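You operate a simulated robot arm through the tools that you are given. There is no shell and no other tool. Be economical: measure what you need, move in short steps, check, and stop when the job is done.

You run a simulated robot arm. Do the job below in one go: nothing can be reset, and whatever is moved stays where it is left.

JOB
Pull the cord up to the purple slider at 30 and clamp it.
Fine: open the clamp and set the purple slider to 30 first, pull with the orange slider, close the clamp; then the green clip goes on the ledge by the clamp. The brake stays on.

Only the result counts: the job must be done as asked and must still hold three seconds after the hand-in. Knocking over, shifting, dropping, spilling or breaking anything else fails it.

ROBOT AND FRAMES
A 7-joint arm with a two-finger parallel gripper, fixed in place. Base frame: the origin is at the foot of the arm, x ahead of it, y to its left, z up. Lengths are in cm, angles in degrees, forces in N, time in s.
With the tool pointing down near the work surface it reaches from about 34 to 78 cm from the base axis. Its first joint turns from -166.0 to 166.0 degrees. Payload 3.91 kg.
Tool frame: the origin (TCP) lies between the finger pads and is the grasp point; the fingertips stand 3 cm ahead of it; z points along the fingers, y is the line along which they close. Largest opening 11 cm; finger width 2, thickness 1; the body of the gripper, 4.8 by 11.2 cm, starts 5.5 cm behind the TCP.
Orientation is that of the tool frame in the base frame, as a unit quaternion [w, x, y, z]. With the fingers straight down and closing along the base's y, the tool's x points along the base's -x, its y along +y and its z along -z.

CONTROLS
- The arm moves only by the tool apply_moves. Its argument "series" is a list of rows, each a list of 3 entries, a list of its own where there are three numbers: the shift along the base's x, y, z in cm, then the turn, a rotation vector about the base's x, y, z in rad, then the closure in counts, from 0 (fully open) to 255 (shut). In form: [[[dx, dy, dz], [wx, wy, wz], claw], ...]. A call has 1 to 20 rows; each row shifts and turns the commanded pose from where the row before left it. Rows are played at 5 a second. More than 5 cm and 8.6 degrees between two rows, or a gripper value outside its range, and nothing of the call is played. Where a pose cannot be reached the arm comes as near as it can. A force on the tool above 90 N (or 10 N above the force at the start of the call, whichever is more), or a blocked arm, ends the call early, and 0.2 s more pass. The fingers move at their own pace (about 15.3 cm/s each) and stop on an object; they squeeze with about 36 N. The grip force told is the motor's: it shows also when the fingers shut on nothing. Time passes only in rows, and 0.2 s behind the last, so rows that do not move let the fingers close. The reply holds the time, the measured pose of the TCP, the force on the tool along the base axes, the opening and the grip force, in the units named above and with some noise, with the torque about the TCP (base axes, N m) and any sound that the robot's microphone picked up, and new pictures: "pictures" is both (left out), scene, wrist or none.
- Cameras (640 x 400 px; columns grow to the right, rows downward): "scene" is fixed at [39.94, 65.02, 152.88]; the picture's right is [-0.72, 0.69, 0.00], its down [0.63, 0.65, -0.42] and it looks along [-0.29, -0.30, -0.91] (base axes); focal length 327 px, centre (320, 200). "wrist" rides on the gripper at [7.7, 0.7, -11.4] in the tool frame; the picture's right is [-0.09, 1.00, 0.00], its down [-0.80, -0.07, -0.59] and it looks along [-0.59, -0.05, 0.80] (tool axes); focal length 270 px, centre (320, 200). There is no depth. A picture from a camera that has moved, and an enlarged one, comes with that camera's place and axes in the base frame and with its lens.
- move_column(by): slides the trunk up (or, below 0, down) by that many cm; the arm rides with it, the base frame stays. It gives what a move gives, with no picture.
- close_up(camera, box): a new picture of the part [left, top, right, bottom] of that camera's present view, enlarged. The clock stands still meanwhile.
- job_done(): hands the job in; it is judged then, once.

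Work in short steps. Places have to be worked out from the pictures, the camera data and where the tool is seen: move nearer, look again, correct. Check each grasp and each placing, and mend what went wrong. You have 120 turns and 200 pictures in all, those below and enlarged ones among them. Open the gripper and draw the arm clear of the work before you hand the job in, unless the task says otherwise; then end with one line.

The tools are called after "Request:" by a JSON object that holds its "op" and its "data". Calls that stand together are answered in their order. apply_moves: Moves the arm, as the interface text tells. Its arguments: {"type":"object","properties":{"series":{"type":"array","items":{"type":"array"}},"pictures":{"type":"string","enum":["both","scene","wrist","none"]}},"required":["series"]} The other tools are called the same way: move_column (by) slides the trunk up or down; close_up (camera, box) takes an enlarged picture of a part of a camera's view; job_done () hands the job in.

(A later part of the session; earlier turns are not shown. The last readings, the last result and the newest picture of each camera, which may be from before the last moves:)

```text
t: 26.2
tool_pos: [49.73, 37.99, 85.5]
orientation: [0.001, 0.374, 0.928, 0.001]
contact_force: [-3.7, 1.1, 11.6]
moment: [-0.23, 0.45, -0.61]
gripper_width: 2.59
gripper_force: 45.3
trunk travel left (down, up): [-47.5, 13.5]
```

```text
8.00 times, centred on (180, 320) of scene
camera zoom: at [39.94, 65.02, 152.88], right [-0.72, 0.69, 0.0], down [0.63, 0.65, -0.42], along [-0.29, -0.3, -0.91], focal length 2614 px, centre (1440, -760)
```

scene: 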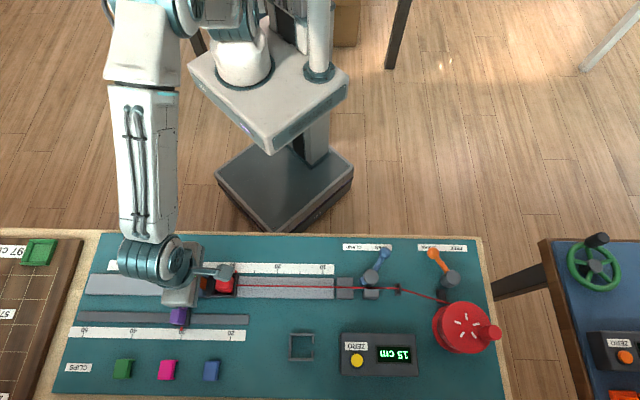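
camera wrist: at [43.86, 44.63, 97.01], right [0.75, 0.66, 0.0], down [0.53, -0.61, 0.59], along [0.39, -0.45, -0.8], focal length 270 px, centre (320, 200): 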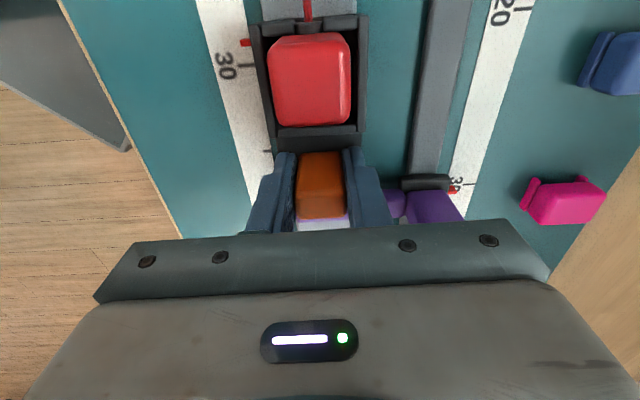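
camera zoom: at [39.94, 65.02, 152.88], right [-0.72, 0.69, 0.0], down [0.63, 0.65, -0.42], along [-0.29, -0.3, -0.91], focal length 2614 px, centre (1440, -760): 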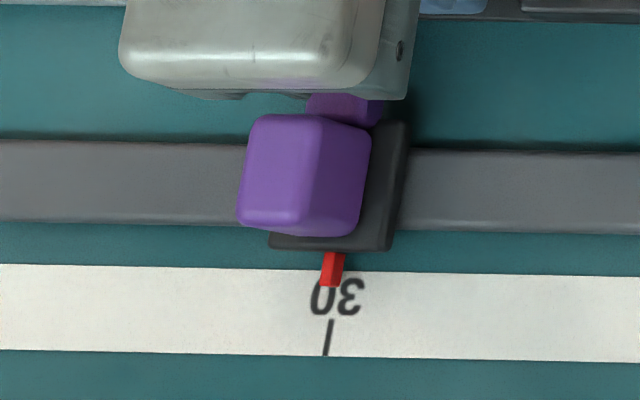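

No contact yet; purple hasn't moved and the pull force hasn't risen. I'll creep a little more.

Request:
{"op": "apply_moves", "data": {"series": [[[0.1, -0.1, 0], [0, 0, 0], 240], [[0, 0, 0], [0, 0, 0], 240], [[0, 0, 0], [0, 0, 0], 240]], "pictures": "none"}}

Request:
{"op": "close_up", "data": {"camera": "wrist", "box": [220, 0, 300, 60]}}

Request:
{"op": "close_up", "data": {"camera": "scene", "box": [140, 295, 220, 345]}}

Request:
{"op": "close_up", "data": {"camera": "wrist", "box": [260, 140, 480, 240]}}

```text
t: 27.0
tool_pos: [49.8, 37.88, 85.63]
orientation: [0.001, 0.374, 0.928, 0.001]
contact_force: [-1.8, 2.6, 15.7]
moment: [-0.36, 0.39, -0.61]
gripper_width: 2.55
gripper_force: 45.3
trunk travel left (down, up): [-47.5, 13.5]
```

```text
6.67 times, centred on (260, 30) of wrist
camera zoom: at [44.65, 43.81, 97.0], right [0.75, 0.66, 0.0], down [0.53, -0.61, 0.59], along [0.39, -0.45, -0.8], focal length 1802 px, centre (720, 1333)
```

zoom: 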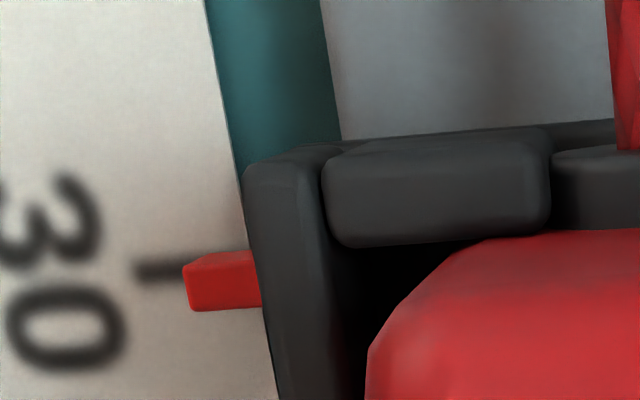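

```text
8.00 times, centred on (180, 320) of scene
camera zoom: at [39.94, 65.02, 152.88], right [-0.72, 0.69, 0.0], down [0.63, 0.65, -0.42], along [-0.29, -0.3, -0.91], focal length 2614 px, centre (1440, -760)
```

zoom: 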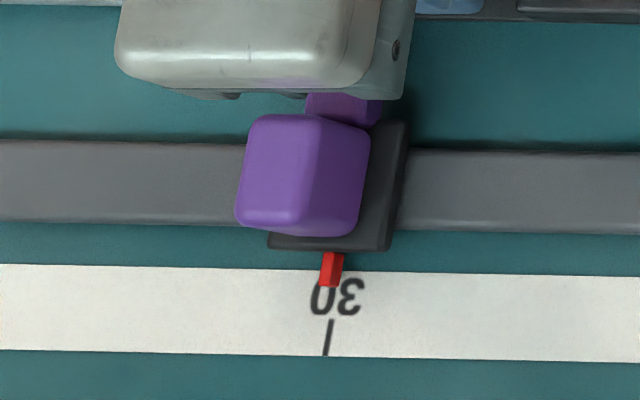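

```text
2.91 times, centred on (370, 190) of wrist
camera zoom: at [44.65, 43.81, 97.0], right [0.75, 0.66, 0.0], down [0.53, -0.61, 0.59], along [0.39, -0.45, -0.8], focal length 786 px, centre (174, 229)
```

zoom: 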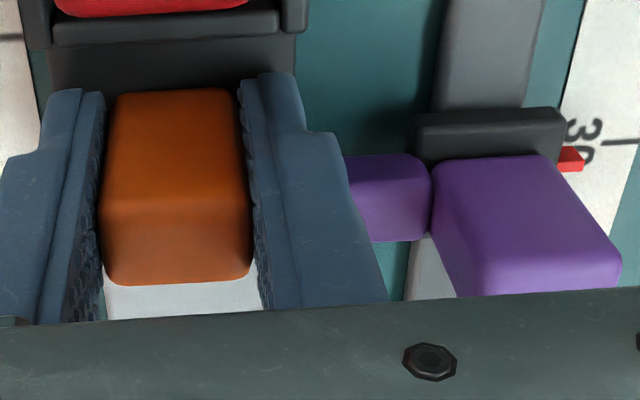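

Purple just moved by a hair (under 0.05 cm), so the carriage is touching it at 30. I'll release the knob and rise straight up.

Request:
{"op": "apply_moves", "data": {"series": [[[0, 0, 0], [0, 0, 0], 190], [[0, 0, 0], [0, 0, 0], 150], [[0, 0, 0], [0, 0, 0], 140], [[0, 0, 3], [0, 0, 0], 140], [[-1, 1, 4], [0, 0, 0], 140], [[-2, 2, 3], [0, 0, 0], 140], [[-2.5, 2.5, 2], [0, 0, 0], 140], [[-2.5, 2.5, 1], [0, 0, 0], 140], [[0, 0, 0], [0, 0, 0], 140]]}}

Request:
{"op": "close_up", "data": {"camera": "scene", "box": [150, 255, 262, 345]}}

Request:
{"op": "close_up", "data": {"camera": "wrist", "box": [220, 60, 460, 230]}}

```text
t: 29.0
tool_pos: [41.99, 46.1, 98.46]
orientation: [0.0, 0.374, 0.928, 0.0]
contact_force: [-0.3, 0.7, -0.5]
moment: [0.0, -0.01, 0.02]
gripper_width: 4.96
gripper_force: 0.1
trunk travel left (down, up): [-47.5, 13.5]
camera wrist: at [36.99, 51.94, 109.94], right [0.75, 0.66, 0.0], down [0.53, -0.61, 0.59], along [0.39, -0.45, -0.8], focal length 270 px, centre (320, 200)
```

scene: 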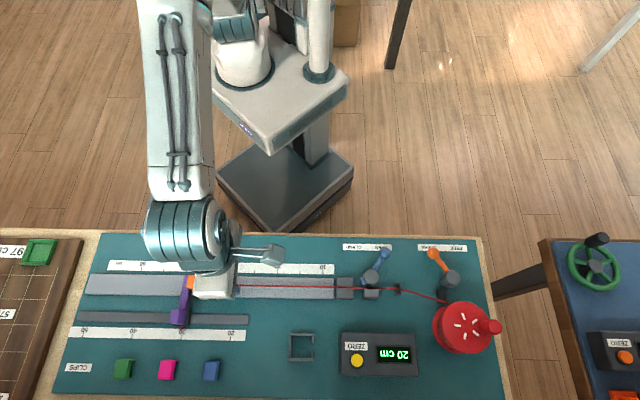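
wrist: 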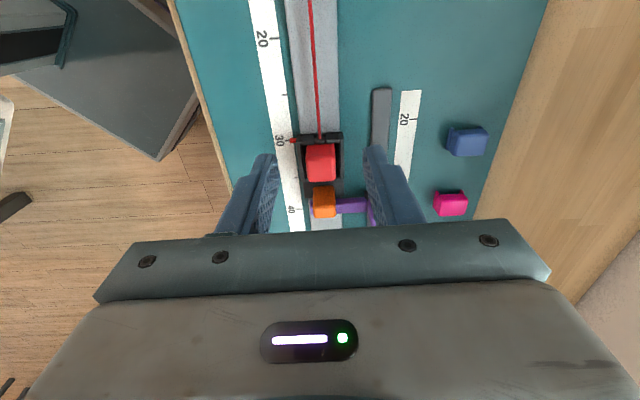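

```text
4.44 times, centred on (206, 300) of scene
camera zoom: at [39.94, 65.02, 152.88], right [-0.72, 0.69, 0.0], down [0.63, 0.65, -0.42], along [-0.29, -0.3, -0.91], focal length 1452 px, centre (827, -244)
```

zoom: 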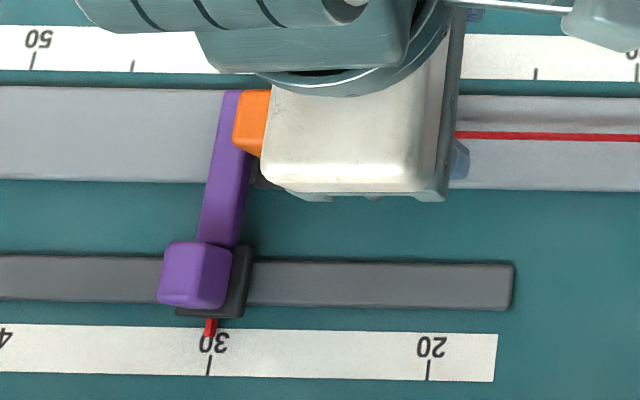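

```text
2.35 times, centred on (340, 145) of wrist
camera zoom: at [36.99, 51.94, 109.94], right [0.75, 0.66, 0.0], down [0.53, -0.61, 0.59], along [0.39, -0.45, -0.8], focal length 636 px, centre (273, 329)
```

zoom: 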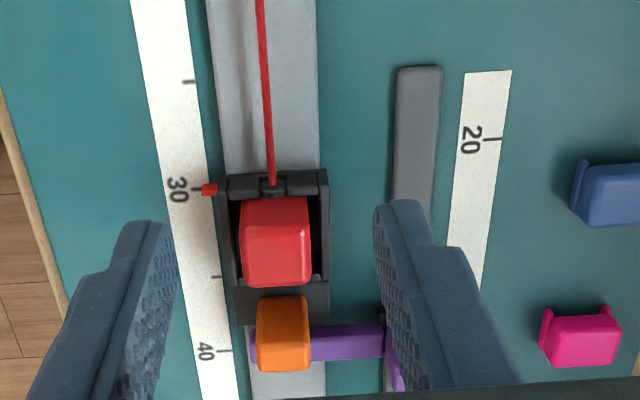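

The carriage is at 30 against purple, the meter reads 20 cm, and it holds. Next I go back to the clamp lever ball at about (16.6, 60.9).

Request:
{"op": "apply_moves", "data": {"series": [[[-2.31, 1.34, -0.2], [0, 0, 0.1428], 116], [[-2.31, 1.34, -0.2], [0, 0, 0.1428], 116], [[-2.31, 1.34, -0.2], [0, 0, 0.1428], 116], [[-2.31, 1.34, -0.2], [0, 0, 0.1428], 116], [[-2.31, 1.34, -0.2], [0, 0, 0.1428], 116], [[-2.31, 1.34, -0.2], [0, 0, 0.1428], 116], [[-2.31, 1.34, -0.2], [0, 0, 0.1428], 116], [[-2.31, 1.34, -0.2], [0, 0, 0.1428], 116], [[-2.31, 1.34, -0.2], [0, 0, 0.1428], 116], [[-2.31, 1.34, -0.2], [0, 0, 0.1428], 116], [[-2.31, 1.34, -0.2], [0, 0, 0.1428], 116], [[0, 0, 0], [0, 0, 0], 116]]}}

```text
t: 31.6
tool_pos: [16.41, 60.64, 96.18]
orientation: [0.0, -0.392, 0.92, 0.001]
contact_force: [0.9, -0.8, 0.2]
moment: [0.05, -0.02, 0.03]
gripper_width: 6.0
gripper_force: 0.1
trunk travel left (down, up): [-47.5, 13.5]
camera wrist: at [10.58, 55.62, 107.75], right [-0.66, 0.75, 0.0], down [0.61, 0.53, 0.59], along [0.45, 0.39, -0.8], focal length 270 px, centre (320, 200)
```

scene: 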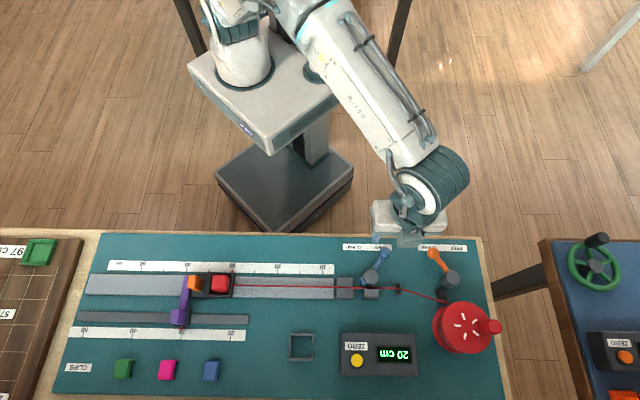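
wrist: 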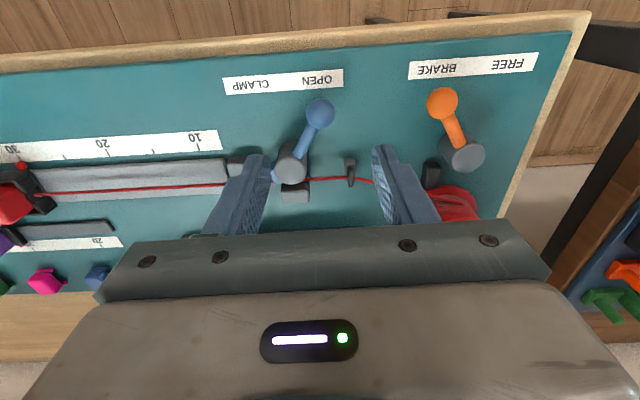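

The ball is at (16.65, 60.86), as expected. I'll descend on it and grip.

Request:
{"op": "apply_moves", "data": {"series": [[[0.2, 0.2, -4], [0, 0, 0], 116], [[0, 0, -4], [0, 0, 0], 116], [[0, 0, -3.2], [0, 0, 0], 116], [[0, 0, 0], [0, 0, 0], 150], [[0, 0, 0], [0, 0, 0], 230], [[0, 0, 0], [0, 0, 0], 230]], "pictures": "wrist"}}

```text
t: 33.0
tool_pos: [16.64, 60.71, 85.18]
orientation: [0.0, -0.39, 0.921, -0.001]
contact_force: [-2.5, -12.3, 1.0]
moment: [-0.14, -0.19, -0.74]
gripper_width: 2.6
gripper_force: 45.2
trunk travel left (down, up): [-47.5, 13.5]
camera wrist: at [10.86, 55.77, 96.55], right [-0.66, 0.76, 0.0], down [0.61, 0.53, 0.59], along [0.45, 0.39, -0.81], focal length 270 px, centre (320, 200)
```

wrist: 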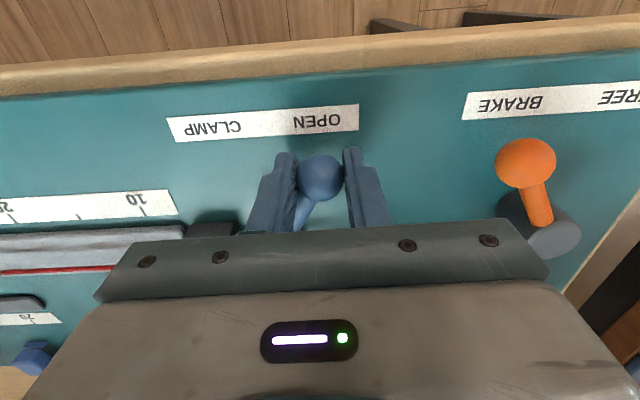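

I have the ball; now I swing it back along the reverse arc to CLAMP.

Request:
{"op": "apply_moves", "data": {"series": [[[0.4, -1.13, 0], [0, 0, 0], 230], [[0.55, -0.95, 0], [0, 0, 0], 230], [[0.78, -0.92, 0], [0, 0, 0], 230], [[0.85, -0.69, 0], [0, 0, 0], 230], [[0.96, -0.53, 0], [0, 0, 0], 230], [[1.05, -0.36, 0], [0, 0, 0], 230], [[0.2, -0.02, 0], [0, 0, 0], 230], [[0, 0, 0], [0, 0, 0], 230]]}}

```text
t: 34.8
tool_pos: [21.22, 56.23, 85.2]
orientation: [-0.001, -0.393, 0.92, 0.0]
contact_force: [-13.5, 2.6, 1.7]
moment: [0.56, -0.04, 0.85]
gripper_width: 2.54
gripper_force: 45.0
trunk travel left (down, up): [-47.5, 13.5]
camera wrist: at [15.38, 51.28, 96.55], right [-0.66, 0.75, 0.0], down [0.61, 0.53, 0.59], along [0.45, 0.39, -0.8], focal length 270 px, centre (320, 200)
```

scene: 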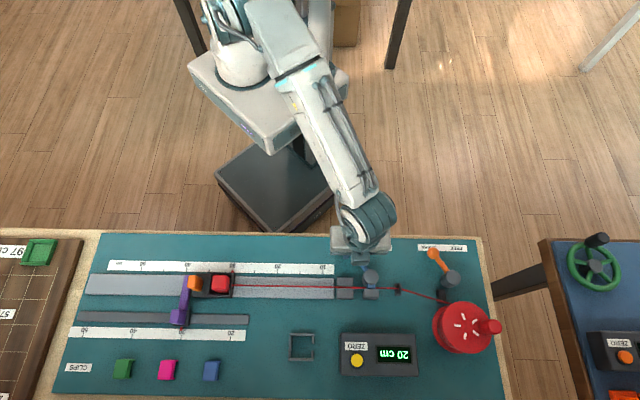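
wrist: 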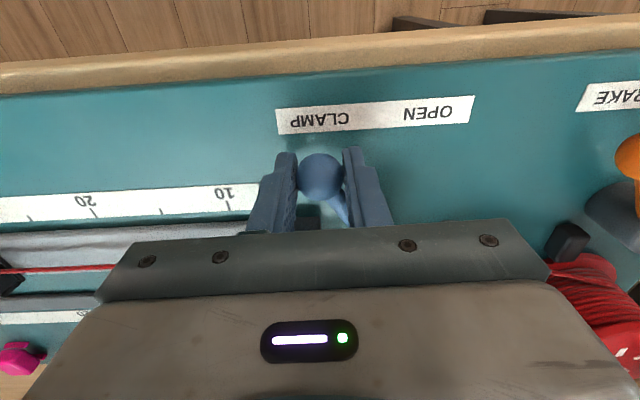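

The ball is back at its original CLAMP position, pressing on the stop. I'll release it, rise, and inspect the clamp and ledge.

Request:
{"op": "apply_moves", "data": {"series": [[[0, 0, 0], [0, 0, 0], 150], [[0, 0, 0], [0, 0, 0], 130], [[0, 0, 4], [0, 0, 0], 130], [[0, 0, 4], [0, 0, 0], 130], [[1, 0, 3], [0, 0, 0], 130], [[0, 0, 0], [0, 0, 0], 130]]}}

Request:
{"op": "close_up", "data": {"camera": "wrist", "box": [210, 80, 450, 230]}}

Request:
{"op": "close_up", "data": {"camera": "scene", "box": [310, 260, 420, 320]}}

```text
t: 36.2
tool_pos: [22.2, 56.32, 96.13]
orientation: [-0.001, -0.392, 0.92, 0.0]
contact_force: [0.0, 0.3, -0.3]
moment: [0.0, 0.01, 0.01]
gripper_width: 5.38
gripper_force: 0.1
trunk travel left (down, up): [-47.5, 13.5]
camera wrist: at [16.44, 51.34, 107.61], right [-0.66, 0.75, 0.0], down [0.61, 0.53, 0.59], along [0.45, 0.39, -0.8], focal length 270 px, centre (320, 200)
```

scene: 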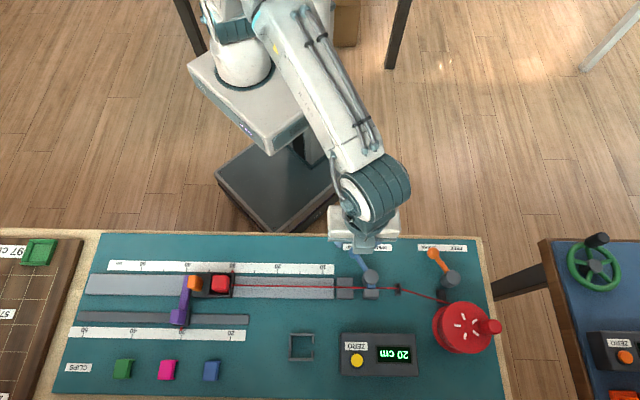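
wrist: 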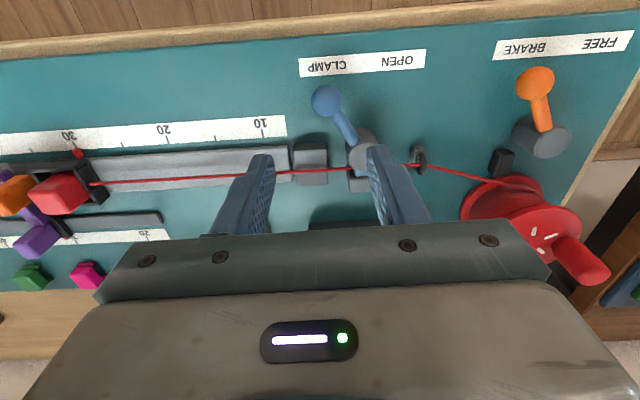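

```text
2.67 times, centred on (330, 155) of wrist
camera zoom: at [16.44, 51.34, 107.61], right [-0.66, 0.75, 0.0], down [0.61, 0.53, 0.59], along [0.45, 0.39, -0.8], focal length 721 px, centre (293, 320)
```

zoom: 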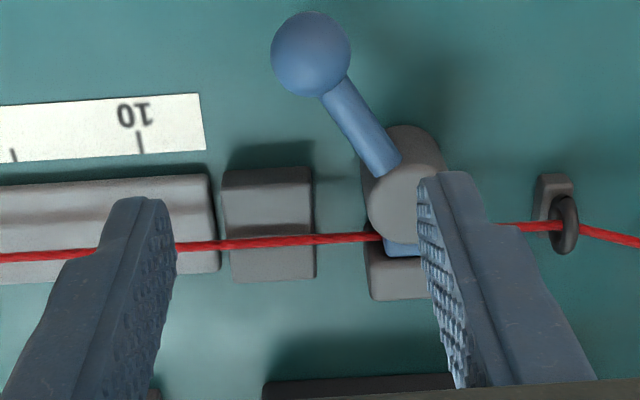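

```text
5.82 times, centred on (365, 290) of scene
camera zoom: at [39.94, 65.02, 152.88], right [-0.72, 0.69, 0.0], down [0.63, 0.65, -0.42], along [-0.29, -0.3, -0.91], focal length 1901 px, centre (58, -324)
```

zoom: 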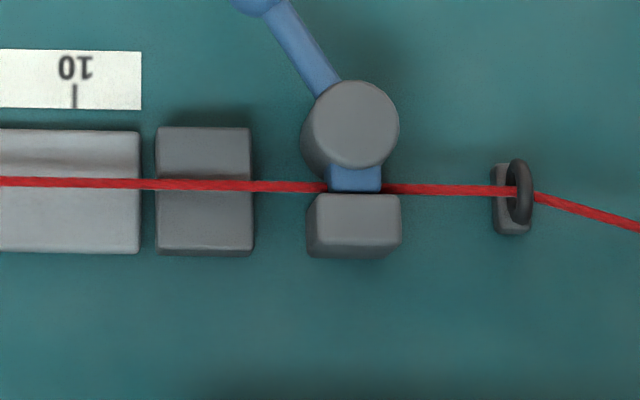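

The clamp is closed and the meter still shows 20 cm. The ledge top is centred at about (27.95, 60.05) at z≈82.7, with the cord just above it. Next I turn the tool and move toward the green clip at about (69, 41.3) to see its shape.

Request:
{"op": "apply_moves", "data": {"series": [[[3.6, -0.9, 0.4], [0, 0, -0.1428], 100], [[3.6, -0.9, 0.4], [0, 0, -0.1428], 100], [[3.6, -0.9, 0.4], [0, 0, -0.1428], 100], [[3.6, -0.9, 0.4], [0, 0, -0.1428], 100], [[3.6, -0.9, 0.4], [0, 0, -0.1428], 100], [[3.6, -0.9, 0], [0, 0, -0.1428], 100], [[3.6, -0.9, 0], [0, 0, -0.1428], 100], [[3.6, -0.9, 0], [0, 0, -0.1428], 100], [[3.6, -0.9, 0], [0, 0, -0.1428], 100], [[3.6, -0.9, 0], [0, 0, -0.1428], 100], [[3.6, -0.9, 0], [0, 0, -0.1428], 100], [[0, 0, 0], [0, 0, 0], 100]]}}

Request:
{"op": "close_up", "data": {"camera": "wrist", "box": [240, 60, 480, 210]}}

```text
t: 38.8
tool_pos: [60.03, 45.01, 97.51]
orientation: [0.0, 0.366, 0.931, 0.0]
contact_force: [-0.2, -0.3, -0.5]
moment: [0.02, 0.04, -0.04]
gripper_width: 6.7
gripper_force: 0.1
out of reach, approached as far as the arm can: row 11
trunk travel left (down, up): [-47.5, 13.5]
camera wrist: at [54.85, 50.85, 108.94], right [0.74, 0.67, 0.0], down [0.54, -0.6, 0.59], along [0.4, -0.44, -0.8], focal length 270 px, centre (320, 200)
```

scene: 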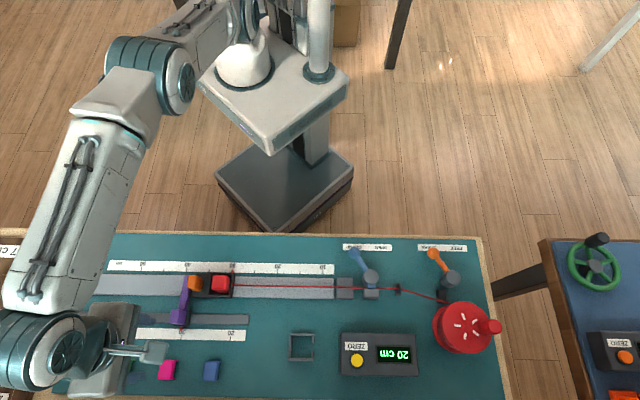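
wrist: 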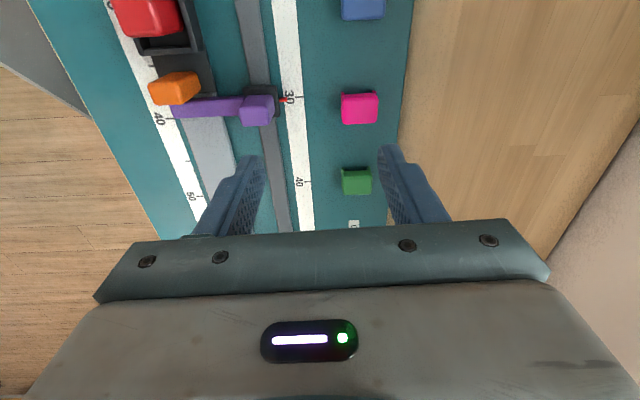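

```text
2.67 times, centred on (360, 135) of wrist
camera zoom: at [54.85, 50.85, 108.94], right [0.74, 0.67, 0.0], down [0.54, -0.6, 0.59], along [0.4, -0.44, -0.8], focal length 721 px, centre (213, 373)
```

zoom: 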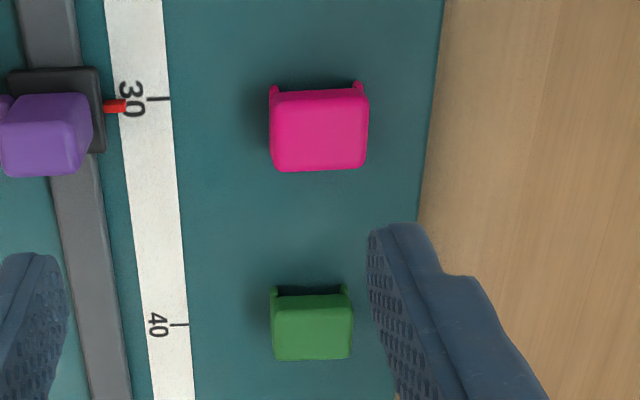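

At this trunk height the arm reaches its limit at r≈75, and the clip is at r≈80. I'll raise the tool and lower the trunk to gain reach.

Request:
{"op": "apply_moves", "data": {"series": [[[-1.5, 0, 4.5], [0, 0, 0], 100], [[-1.5, 0, 4.5], [0, 0, 0], 100], [[0, 0, 4.8], [0, 0, 0], 100], [[0, 0, 4.8], [0, 0, 0], 100], [[0, 0, 0], [0, 0, 0], 100]], "pictures": "none"}}

Request:
{"op": "move_column", "data": {"by": -18}}

```text
t: 40.0
tool_pos: [55.0, 43.11, 115.49]
orientation: [0.0, 0.374, 0.927, -0.001]
contact_force: [-0.8, -0.4, 0.3]
moment: [0.01, 0.02, -0.01]
gripper_width: 6.7
gripper_force: 0.0
out of reach, approached as far as the arm can: row 3, 4
trunk travel left (down, up): [-47.5, 13.5]
```

```text
t: 42.0
tool_pos: [55.01, 43.11, 97.66]
orientation: [0.0, 0.373, 0.928, 0.0]
contact_force: [0.0, 0.0, -0.6]
moment: [-0.01, -0.02, 0.01]
gripper_width: 6.67
gripper_force: 0.0
trunk travel left (down, up): [-29.5, 31.5]
```

Reach actually shrinks as the tool rises relative to the trunk, so the trunk should go up instead. I'm raising it fully and then descending with the arm.

Request:
{"op": "move_column", "data": {"by": 31}}

Request:
{"op": "apply_moves", "data": {"series": [[[0, 0, -4.8], [0, 0, 0], 100], [[0, 0, -4.8], [0, 0, 0], 100], [[0, 0, -4.8], [0, 0, 0], 100], [[0, 0, -4.8], [0, 0, 0], 100], [[0.5, 0, -4.8], [0, 0, 0], 100], [[2, -0.3, -4.0], [0, 0, 0], 100], [[3, -0.5, -3], [0, 0, 0], 100], [[3, -0.4, -1], [0, 0, 0], 100], [[3, -0.4, 0], [0, 0, 0], 100], [[2, -0.4, 0], [0, 0, 0], 100], [[0, 0, 0], [0, 0, 0], 100]]}}

```text
t: 45.1
tool_pos: [55.05, 43.2, 128.39]
orientation: [0.0, 0.374, 0.928, 0.001]
contact_force: [-0.4, 0.1, 0.1]
moment: [-0.01, -0.01, 0.02]
gripper_width: 6.66
gripper_force: 0.1
trunk travel left (down, up): [-60.5, 0.5]
```

```text
t: 47.5
tool_pos: [66.59, 40.96, 96.36]
orientation: [-0.001, 0.374, 0.928, -0.001]
contact_force: [0.1, -1.0, 0.8]
moment: [0.0, 0.02, 0.0]
gripper_width: 6.71
gripper_force: 0.1
out of reach, approached as far as the arm can: row 10
trunk travel left (down, up): [-60.5, 0.5]
camera wrist: at [61.59, 46.73, 107.83], right [0.75, 0.66, 0.0], down [0.53, -0.61, 0.59], along [0.39, -0.45, -0.8], focal length 270 px, centre (320, 200)
```

scene: 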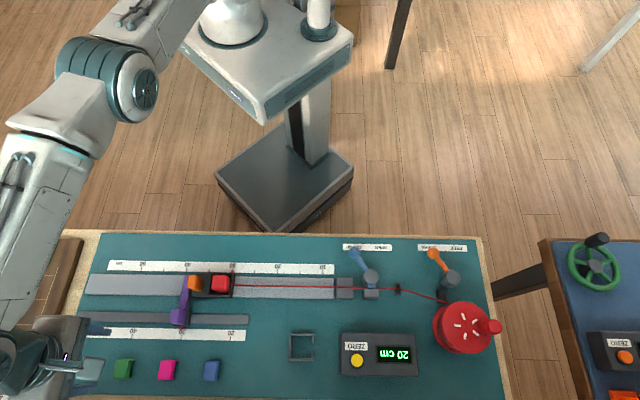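
wrist: 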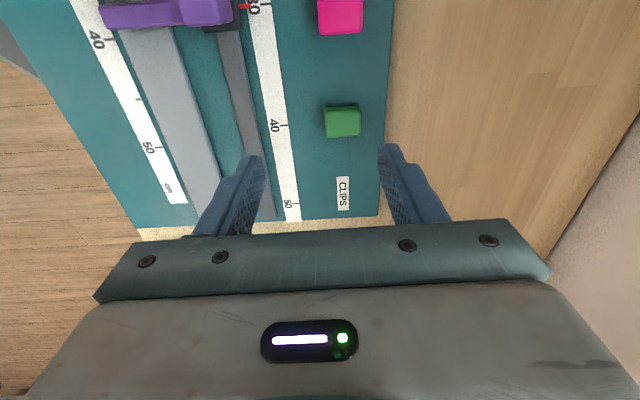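

Request:
{"op": "close_up", "data": {"camera": "wrist", "box": [290, 80, 400, 150]}}

Request:
{"op": "close_up", "data": {"camera": "scene", "box": [100, 345, 148, 390]}}

```text
5.71 times, centred on (345, 115) of wrist
camera zoom: at [61.59, 46.73, 107.83], right [0.75, 0.66, 0.0], down [0.53, -0.61, 0.59], along [0.39, -0.45, -0.8], focal length 1544 px, centre (177, 686)
```

zoom: 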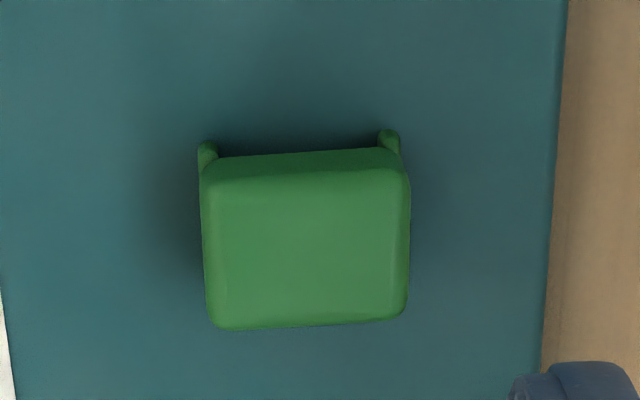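

```text
8.89 times, centred on (124, 368) of scene
camera zoom: at [39.94, 65.02, 152.88], right [-0.72, 0.69, 0.0], down [0.63, 0.65, -0.42], along [-0.29, -0.3, -0.91], focal length 2905 px, centre (2062, -1289)
```

zoom: 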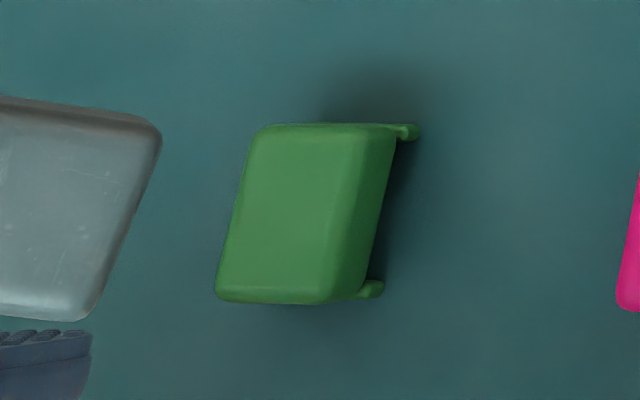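

The clip is an inverted U, about 3.45 cm across and 2.5 cm tall, at (69.15, 41.2). I'll lower to z≈89 for more reach and move over it.

Request:
{"op": "apply_moves", "data": {"series": [[[0, 0, -3.5], [0, 0, 0], 100], [[0, 0, -3.5], [0, 0, 0], 100], [[1.2, 0.15, -0.4], [0, 0, 0], 100], [[1.3, 0.1, 0], [0, 0, 0], 100], [[0, 0, 0], [0, 0, 0], 100]], "pictures": "wrist"}}

```text
t: 48.7
tool_pos: [67.03, 40.01, 89.09]
orientation: [0.0, 0.374, 0.928, 0.0]
contact_force: [-0.2, 0.0, -0.1]
moment: [-0.01, 0.05, -0.02]
gripper_width: 6.67
gripper_force: 0.1
out of reach, approached as far as the arm can: row 3, 4
trunk travel left (down, up): [-60.5, 0.5]
camera wrist: at [62.05, 45.9, 100.52], right [0.75, 0.66, 0.0], down [0.53, -0.61, 0.59], along [0.39, -0.45, -0.8], focal length 270 px, centre (320, 200)
```

wrist: 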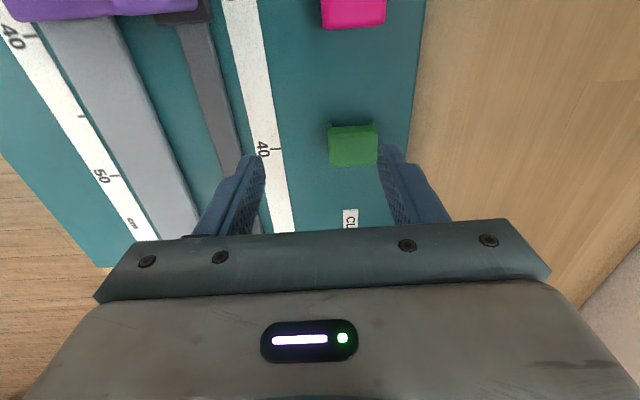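

Vertical reach tops out at r≈78, so I need to tilt the fingers outward. I'll turn the tool so it closes along the track axis, which keeps the jaws level under an outward tilt of about 12°, and look again.

Request:
{"op": "apply_moves", "data": {"series": [[[-1, 0, 2], [0, 0, 0.1428], 125], [[-1, 0, 2], [0, 0, 0.1428], 125], [[-1, 0, 1], [0, 0, 0.1428], 125], [[0, 0, 0], [0, 0, 0.1428], 125], [[0, 0, 0], [0, 0, 0.1428], 125], [[0, 0, 0], [0, 0, 0.1428], 125], [[0, 0, 0], [0, 0, 0.1428], 125], [[0, 0, 0], [0, 0, 0.1428], 125], [[0, 0, 0], [0, 0, 0.1428], 125], [[0, 0, 0], [0, 0, 0.1428], 125], [[0, 0, 0], [0, 0, 0.1428], 125], [[0, 0, 0], [0.0755, -0.0725, 0], 125], [[0, 0, 0], [0.0755, -0.0725, 0], 125], [[1.5, 0, 0], [0, 0, 0], 125], [[0, 0, 0], [0, 0, 0], 125]]}}

```text
t: 51.9
tool_pos: [65.58, 40.04, 94.2]
orientation: [0.097, -0.389, 0.915, 0.041]
contact_force: [-0.6, -0.5, 0.0]
moment: [0.0, 0.01, 0.03]
gripper_width: 5.6
gripper_force: 0.0
trunk travel left (down, up): [-60.5, 0.5]
camera wrist: at [58.29, 33.48, 103.75], right [-0.66, 0.75, 0.02], down [0.51, 0.43, 0.75], along [0.55, 0.5, -0.66], focal length 270 px, centre (320, 200)
```

scene: 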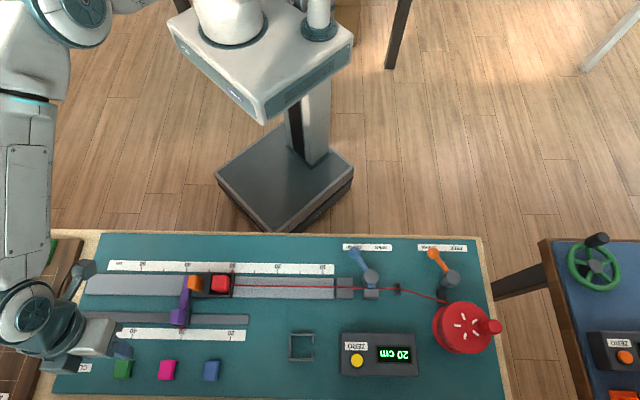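
wrist: 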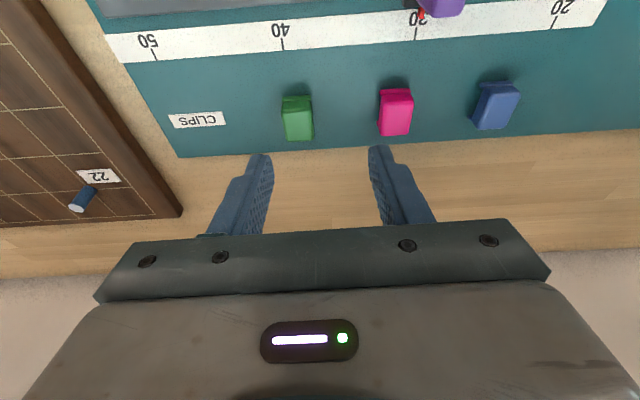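

The clip's position is confirmed at (69.1, 41.1). I'm moving over it at z≈89.

Request:
{"op": "apply_moves", "data": {"series": [[[1.2, 0.3, -1.7], [0, 0, 0], 125], [[1.2, 0.4, -1.7], [0, 0, 0], 125], [[1.12, 0.4, -1.7], [0, 0, 0], 125], [[0, 0, 0], [0, 0, 0], 125]]}}

Request:
{"op": "close_up", "data": {"camera": "wrist", "box": [220, 60, 420, 240]}}

```text
t: 52.9
tool_pos: [69.15, 41.19, 89.14]
orientation: [0.096, -0.39, 0.915, 0.04]
contact_force: [-0.7, 0.6, -0.1]
moment: [-0.01, 0.01, 0.04]
gripper_width: 5.62
gripper_force: 0.1
trunk travel left (down, up): [-60.5, 0.5]
camera wrist: at [61.79, 34.66, 98.78], right [-0.66, 0.75, 0.02], down [0.51, 0.43, 0.75], along [0.55, 0.5, -0.66], focal length 270 px, centre (320, 200)
```

scene: 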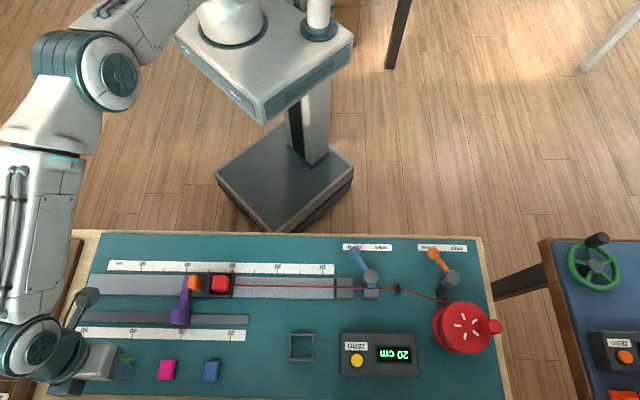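
wrist: 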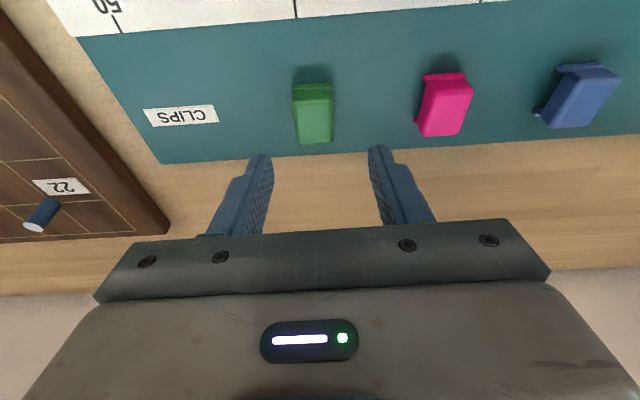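

```text
2.22 times, centred on (320, 150) of wrist
camera zoom: at [61.79, 34.66, 98.78], right [-0.66, 0.75, 0.02], down [0.51, 0.43, 0.75], along [0.55, 0.5, -0.66], focal length 601 px, centre (320, 311)
```

zoom: 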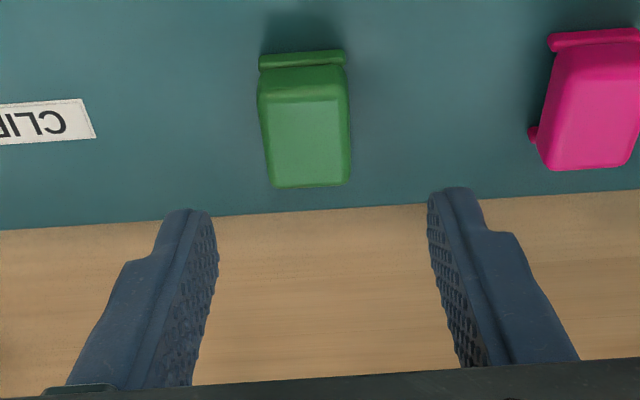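

The clip's top is at z≈82.5 (about 2.1 cm tall). I'll hold only its upper part, so the fingertips clear the cord later: descend to TCP z 84.4 and close.

Request:
{"op": "apply_moves", "data": {"series": [[[0.15, 0.1, -2], [0, 0, 0], 125], [[0, 0, -1.5], [0, 0, 0], 125], [[0, 0, -1.25], [0, 0, 0], 125], [[0, 0, 0], [0, 0, 0], 170], [[0, 0, 0], [0, 0, 0], 240], [[0, 0, 0], [0, 0, 0], 240]]}}

Request:
{"op": "close_up", "data": {"camera": "wrist", "box": [240, 80, 400, 230]}}

```text
t: 54.3
tool_pos: [69.37, 41.14, 84.35]
orientation: [0.095, -0.39, 0.915, 0.04]
contact_force: [-1.1, 0.8, -0.7]
moment: [0.02, 0.02, -0.02]
gripper_width: 2.46
gripper_force: 35.7
trunk travel left (down, up): [-60.5, 0.5]
camera wrist: at [61.94, 34.63, 93.92], right [-0.66, 0.75, 0.02], down [0.51, 0.43, 0.75], along [0.55, 0.5, -0.66], focal length 270 px, centre (320, 200)
```

scene: 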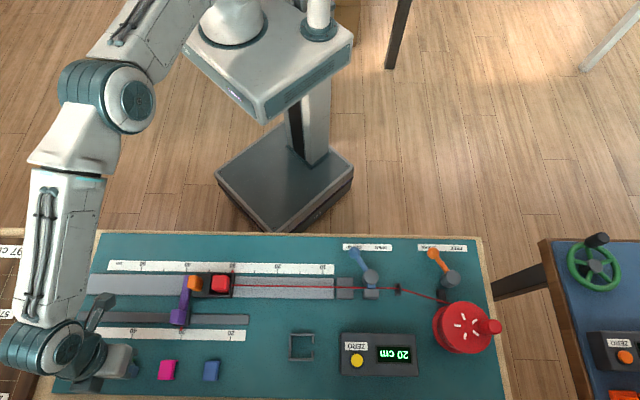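
wrist: 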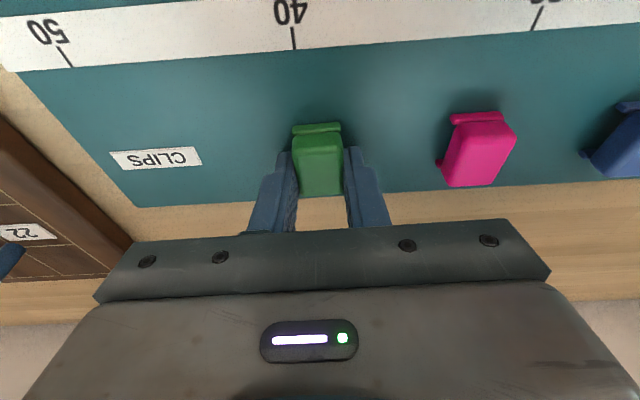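

```text
2.67 times, centred on (320, 155) of wrist
camera zoom: at [61.94, 34.63, 93.92], right [-0.66, 0.75, 0.02], down [0.51, 0.43, 0.75], along [0.55, 0.5, -0.66], focal length 721 px, centre (320, 320)
```

zoom: 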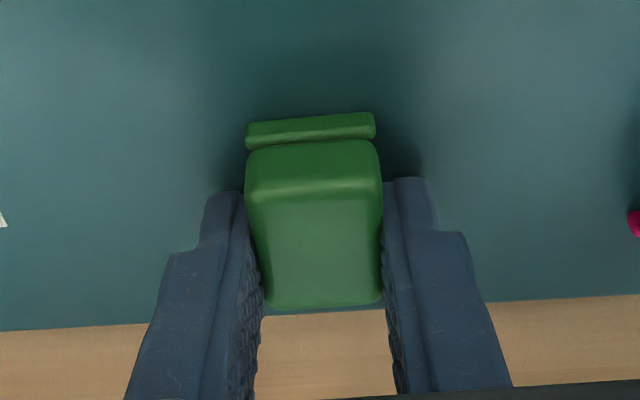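

The clip is gripped at 2.46 cm. I'll lift it and check that it comes along.

Request:
{"op": "apply_moves", "data": {"series": [[[0, 0, 2], [0, 0, 0], 240], [[-0.5, 0, 3], [0, 0, 0], 240], [[-1, 0.2, 4], [0, 0, 0], 240], [[-2, 0.5, 3], [0, 0, 0], 240], [[0, 0, 0], [0, 0, 0], 240]]}}

Request:
{"op": "close_up", "data": {"camera": "wrist", "box": [240, 80, 400, 230]}}

```text
t: 55.5
tool_pos: [65.8, 42.1, 96.4]
orientation: [0.096, -0.389, 0.915, 0.04]
contact_force: [0.2, -0.9, -0.4]
moment: [0.0, 0.02, 0.02]
gripper_width: 2.43
gripper_force: 36.2
trunk travel left (down, up): [-60.5, 0.5]
camera wrist: at [58.5, 35.5, 105.98], right [-0.66, 0.75, 0.02], down [0.51, 0.43, 0.75], along [0.55, 0.5, -0.66], focal length 270 px, centre (320, 200)
```

scene: 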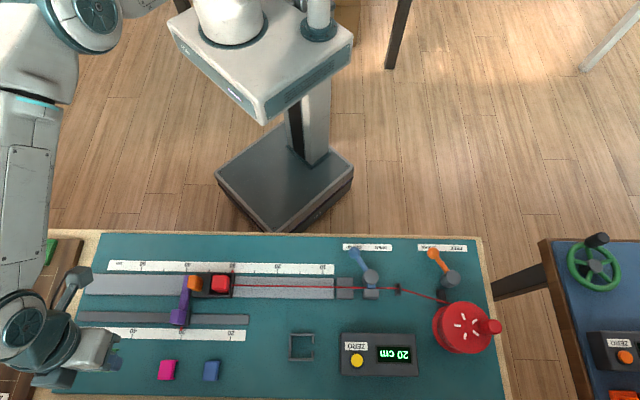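
wrist: 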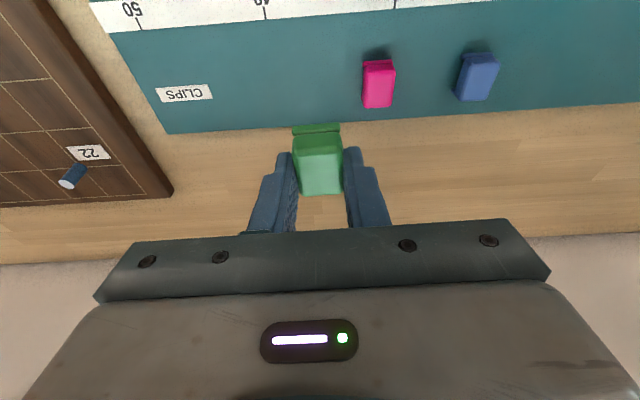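

```text
2.67 times, centred on (320, 155) of wrist
camera zoom: at [58.5, 35.5, 105.98], right [-0.66, 0.75, 0.02], down [0.51, 0.43, 0.75], along [0.55, 0.5, -0.66], focal length 721 px, centre (320, 320)
```

zoom: 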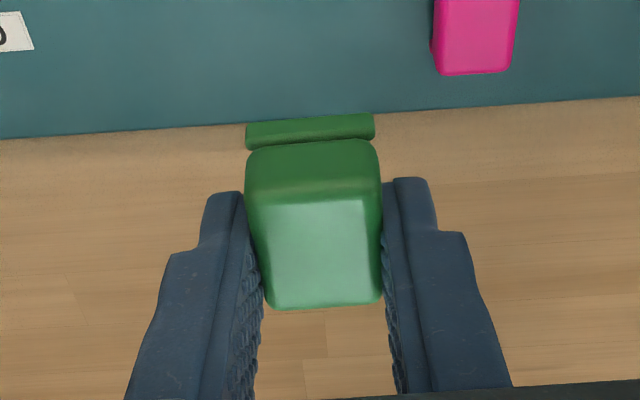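

The clip is held and level. I'm carrying it to above the ledge.

Request:
{"op": "apply_moves", "data": {"series": [[[-3.83, 1.75, 0], [0, 0, 0], 240], [[-3.83, 1.75, 0], [0, 0, 0], 240], [[-3.83, 1.75, 0], [0, 0, 0], 240], [[-3.83, 1.75, 0], [0, 0, 0], 240], [[-3.83, 1.75, 0], [0, 0, 0], 240], [[-3.83, 1.75, 0], [0, 0, 0], 240], [[-3.83, 1.75, 0], [0, 0, 0], 240], [[-3.83, 1.75, 0], [0, 0, 0], 240], [[-3.83, 1.75, 0], [0, 0, 0], 240], [[-3.83, 1.75, 0], [0, 0, 0], 240], [[0, 0, 0], [0, 0, 0], 240]]}}

Request:
{"op": "close_up", "data": {"camera": "wrist", "box": [200, 40, 440, 220]}}

Request:
{"op": "close_up", "data": {"camera": "scene", "box": [300, 240, 420, 320]}}

```text
t: 57.9
tool_pos: [27.51, 59.75, 96.56]
orientation: [0.096, -0.388, 0.916, 0.04]
contact_force: [0.3, -0.7, 0.7]
moment: [0.03, -0.01, 0.0]
gripper_width: 2.46
gripper_force: 35.9
trunk travel left (down, up): [-60.5, 0.5]
camera wrist: at [20.16, 53.18, 106.07], right [-0.66, 0.75, 0.02], down [0.51, 0.43, 0.75], along [0.56, 0.5, -0.66], focal length 270 px, centre (320, 200)
```

scene: 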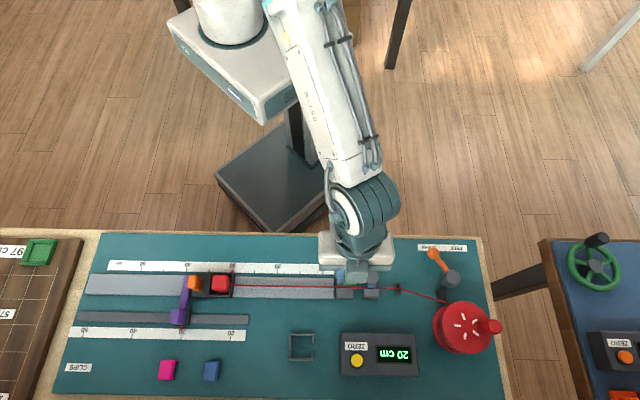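
wrist: 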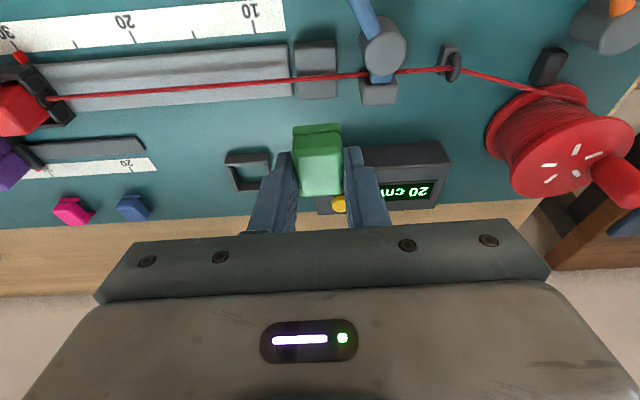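

```text
2.22 times, centred on (320, 130) of wrist
camera zoom: at [20.16, 53.18, 106.07], right [-0.66, 0.75, 0.02], down [0.51, 0.43, 0.75], along [0.56, 0.5, -0.66], focal length 601 px, centre (320, 356)
```

zoom: 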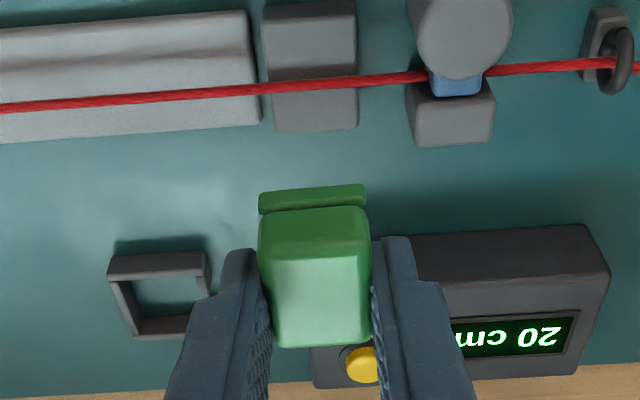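

```text
5.00 times, centred on (360, 280) of scene
camera zoom: at [39.94, 65.02, 152.88], right [-0.72, 0.69, 0.0], down [0.63, 0.65, -0.42], along [-0.29, -0.3, -0.91], focal length 1634 px, centre (120, -200)
```

zoom: 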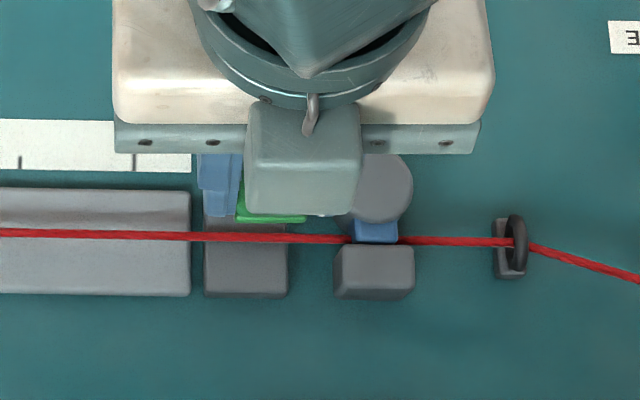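

Everything lines up: clip centre over the ledge centre, ledge top at z≈82.8, cord centre at z≈83.1. I'll lower to just above contact.

Request:
{"op": "apply_moves", "data": {"series": [[[0, 0, -3.5], [0, 0, 0], 240], [[0, 0, -3], [0, 0, 0], 240], [[0, -0.1, -2], [0, 0, 0], 240], [[0, 0, 0], [0, 0, 0], 240]]}}

Request:
{"op": "close_up", "data": {"camera": "wrist", "box": [220, 60, 420, 210]}}

Request:
{"op": "close_up", "data": {"camera": "scene", "box": [310, 260, 400, 320]}}

```text
t: 58.9
tool_pos: [27.48, 59.58, 87.98]
orientation: [0.096, -0.39, 0.915, 0.042]
contact_force: [-0.1, -0.1, 0.4]
moment: [0.0, 0.02, 0.0]
gripper_width: 2.45
gripper_force: 35.7
trunk travel left (down, up): [-60.5, 0.5]
camera wrist: at [20.18, 52.95, 97.52], right [-0.66, 0.75, 0.02], down [0.51, 0.43, 0.75], along [0.55, 0.5, -0.66], focal length 270 px, centre (320, 200)
```

scene: 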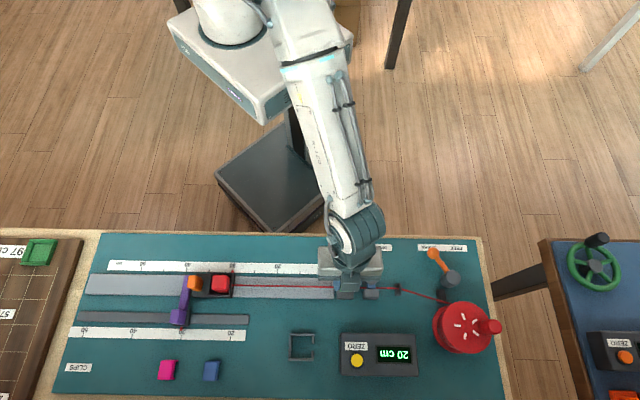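
wrist: 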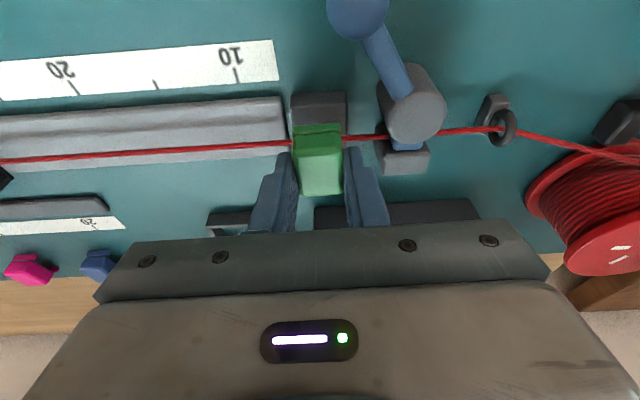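

```text
2.67 times, centred on (320, 135) of wrist
camera zoom: at [20.18, 52.95, 97.52], right [-0.66, 0.75, 0.02], down [0.51, 0.43, 0.75], along [0.55, 0.5, -0.66], focal length 721 px, centre (320, 373)
```

zoom: 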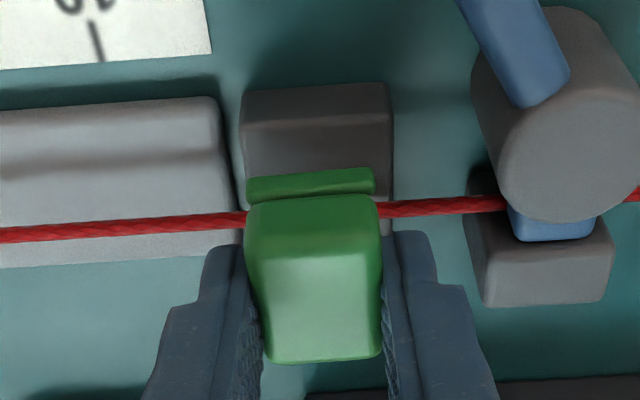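

```text
6.67 times, centred on (355, 290) of scene
camera zoom: at [39.94, 65.02, 152.88], right [-0.72, 0.69, 0.0], down [0.63, 0.65, -0.42], along [-0.29, -0.3, -0.91], focal length 2179 px, centre (87, -400)
```

zoom: 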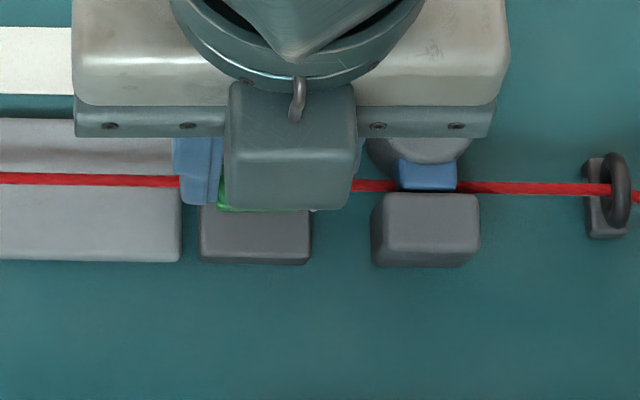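

The clip is about 1.2 cm above the ledge, aligned and straddling the cord. I'll lower gently until the force rises.

Request:
{"op": "apply_moves", "data": {"series": [[[0.08, 0.08, -0.5], [0, 0, 0], 240], [[0, 0, -0.4], [0, 0, 0], 240], [[0, 0, 0], [0, 0, 0], 240]], "pictures": "none"}}

Request:
{"op": "close_up", "data": {"camera": "wrist", "box": [240, 70, 400, 190]}}

```text
t: 59.7
tool_pos: [27.68, 59.49, 87.11]
orientation: [0.096, -0.39, 0.915, 0.04]
contact_force: [-0.4, -0.3, -0.1]
moment: [0.03, -0.01, 0.0]
gripper_width: 2.46
gripper_force: 35.6
trunk travel left (down, up): [-60.5, 0.5]
```

```text
3.33 times, centred on (320, 130) of wrist
camera zoom: at [20.25, 52.91, 96.63], right [-0.66, 0.75, 0.02], down [0.51, 0.43, 0.75], along [0.55, 0.5, -0.66], focal length 901 px, centre (320, 433)
```

zoom: 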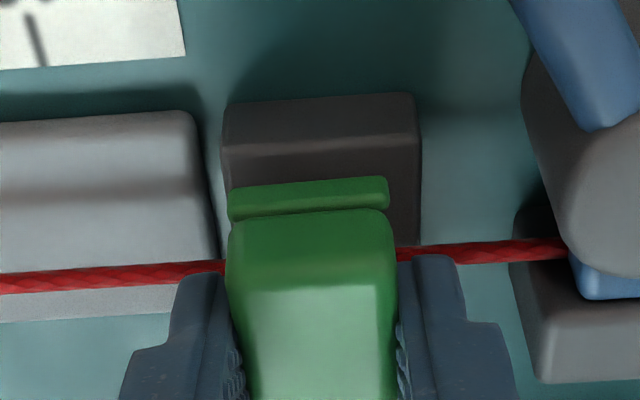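

I'll shift 0.15 cm toward the clamp for centring and go down to contact.

Request:
{"op": "apply_moves", "data": {"series": [[[-0.11, 0.1, -0.15], [0, 0, 0], 240], [[0, 0, -0.15], [0, 0, 0], 240], [[0, 0, 0], [0, 0, 0], 240]], "pictures": "none"}}

Request:
{"op": "close_up", "data": {"camera": "wrist", "box": [240, 70, 400, 190]}}

```text
t: 60.5
tool_pos: [27.52, 59.51, 86.85]
orientation: [0.095, -0.389, 0.915, 0.041]
contact_force: [0.3, -0.1, 0.4]
moment: [-0.01, -0.02, -0.01]
gripper_width: 2.45
gripper_force: 36.0
trunk travel left (down, up): [-60.5, 0.5]
```

```text
3.33 times, centred on (320, 130) of wrist
camera zoom: at [20.21, 52.98, 96.3], right [-0.66, 0.75, 0.02], down [0.51, 0.43, 0.75], along [0.56, 0.5, -0.66], focal length 901 px, centre (320, 433)
```

zoom: 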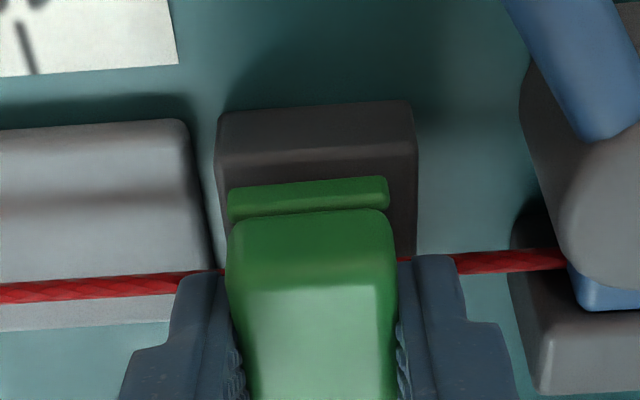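

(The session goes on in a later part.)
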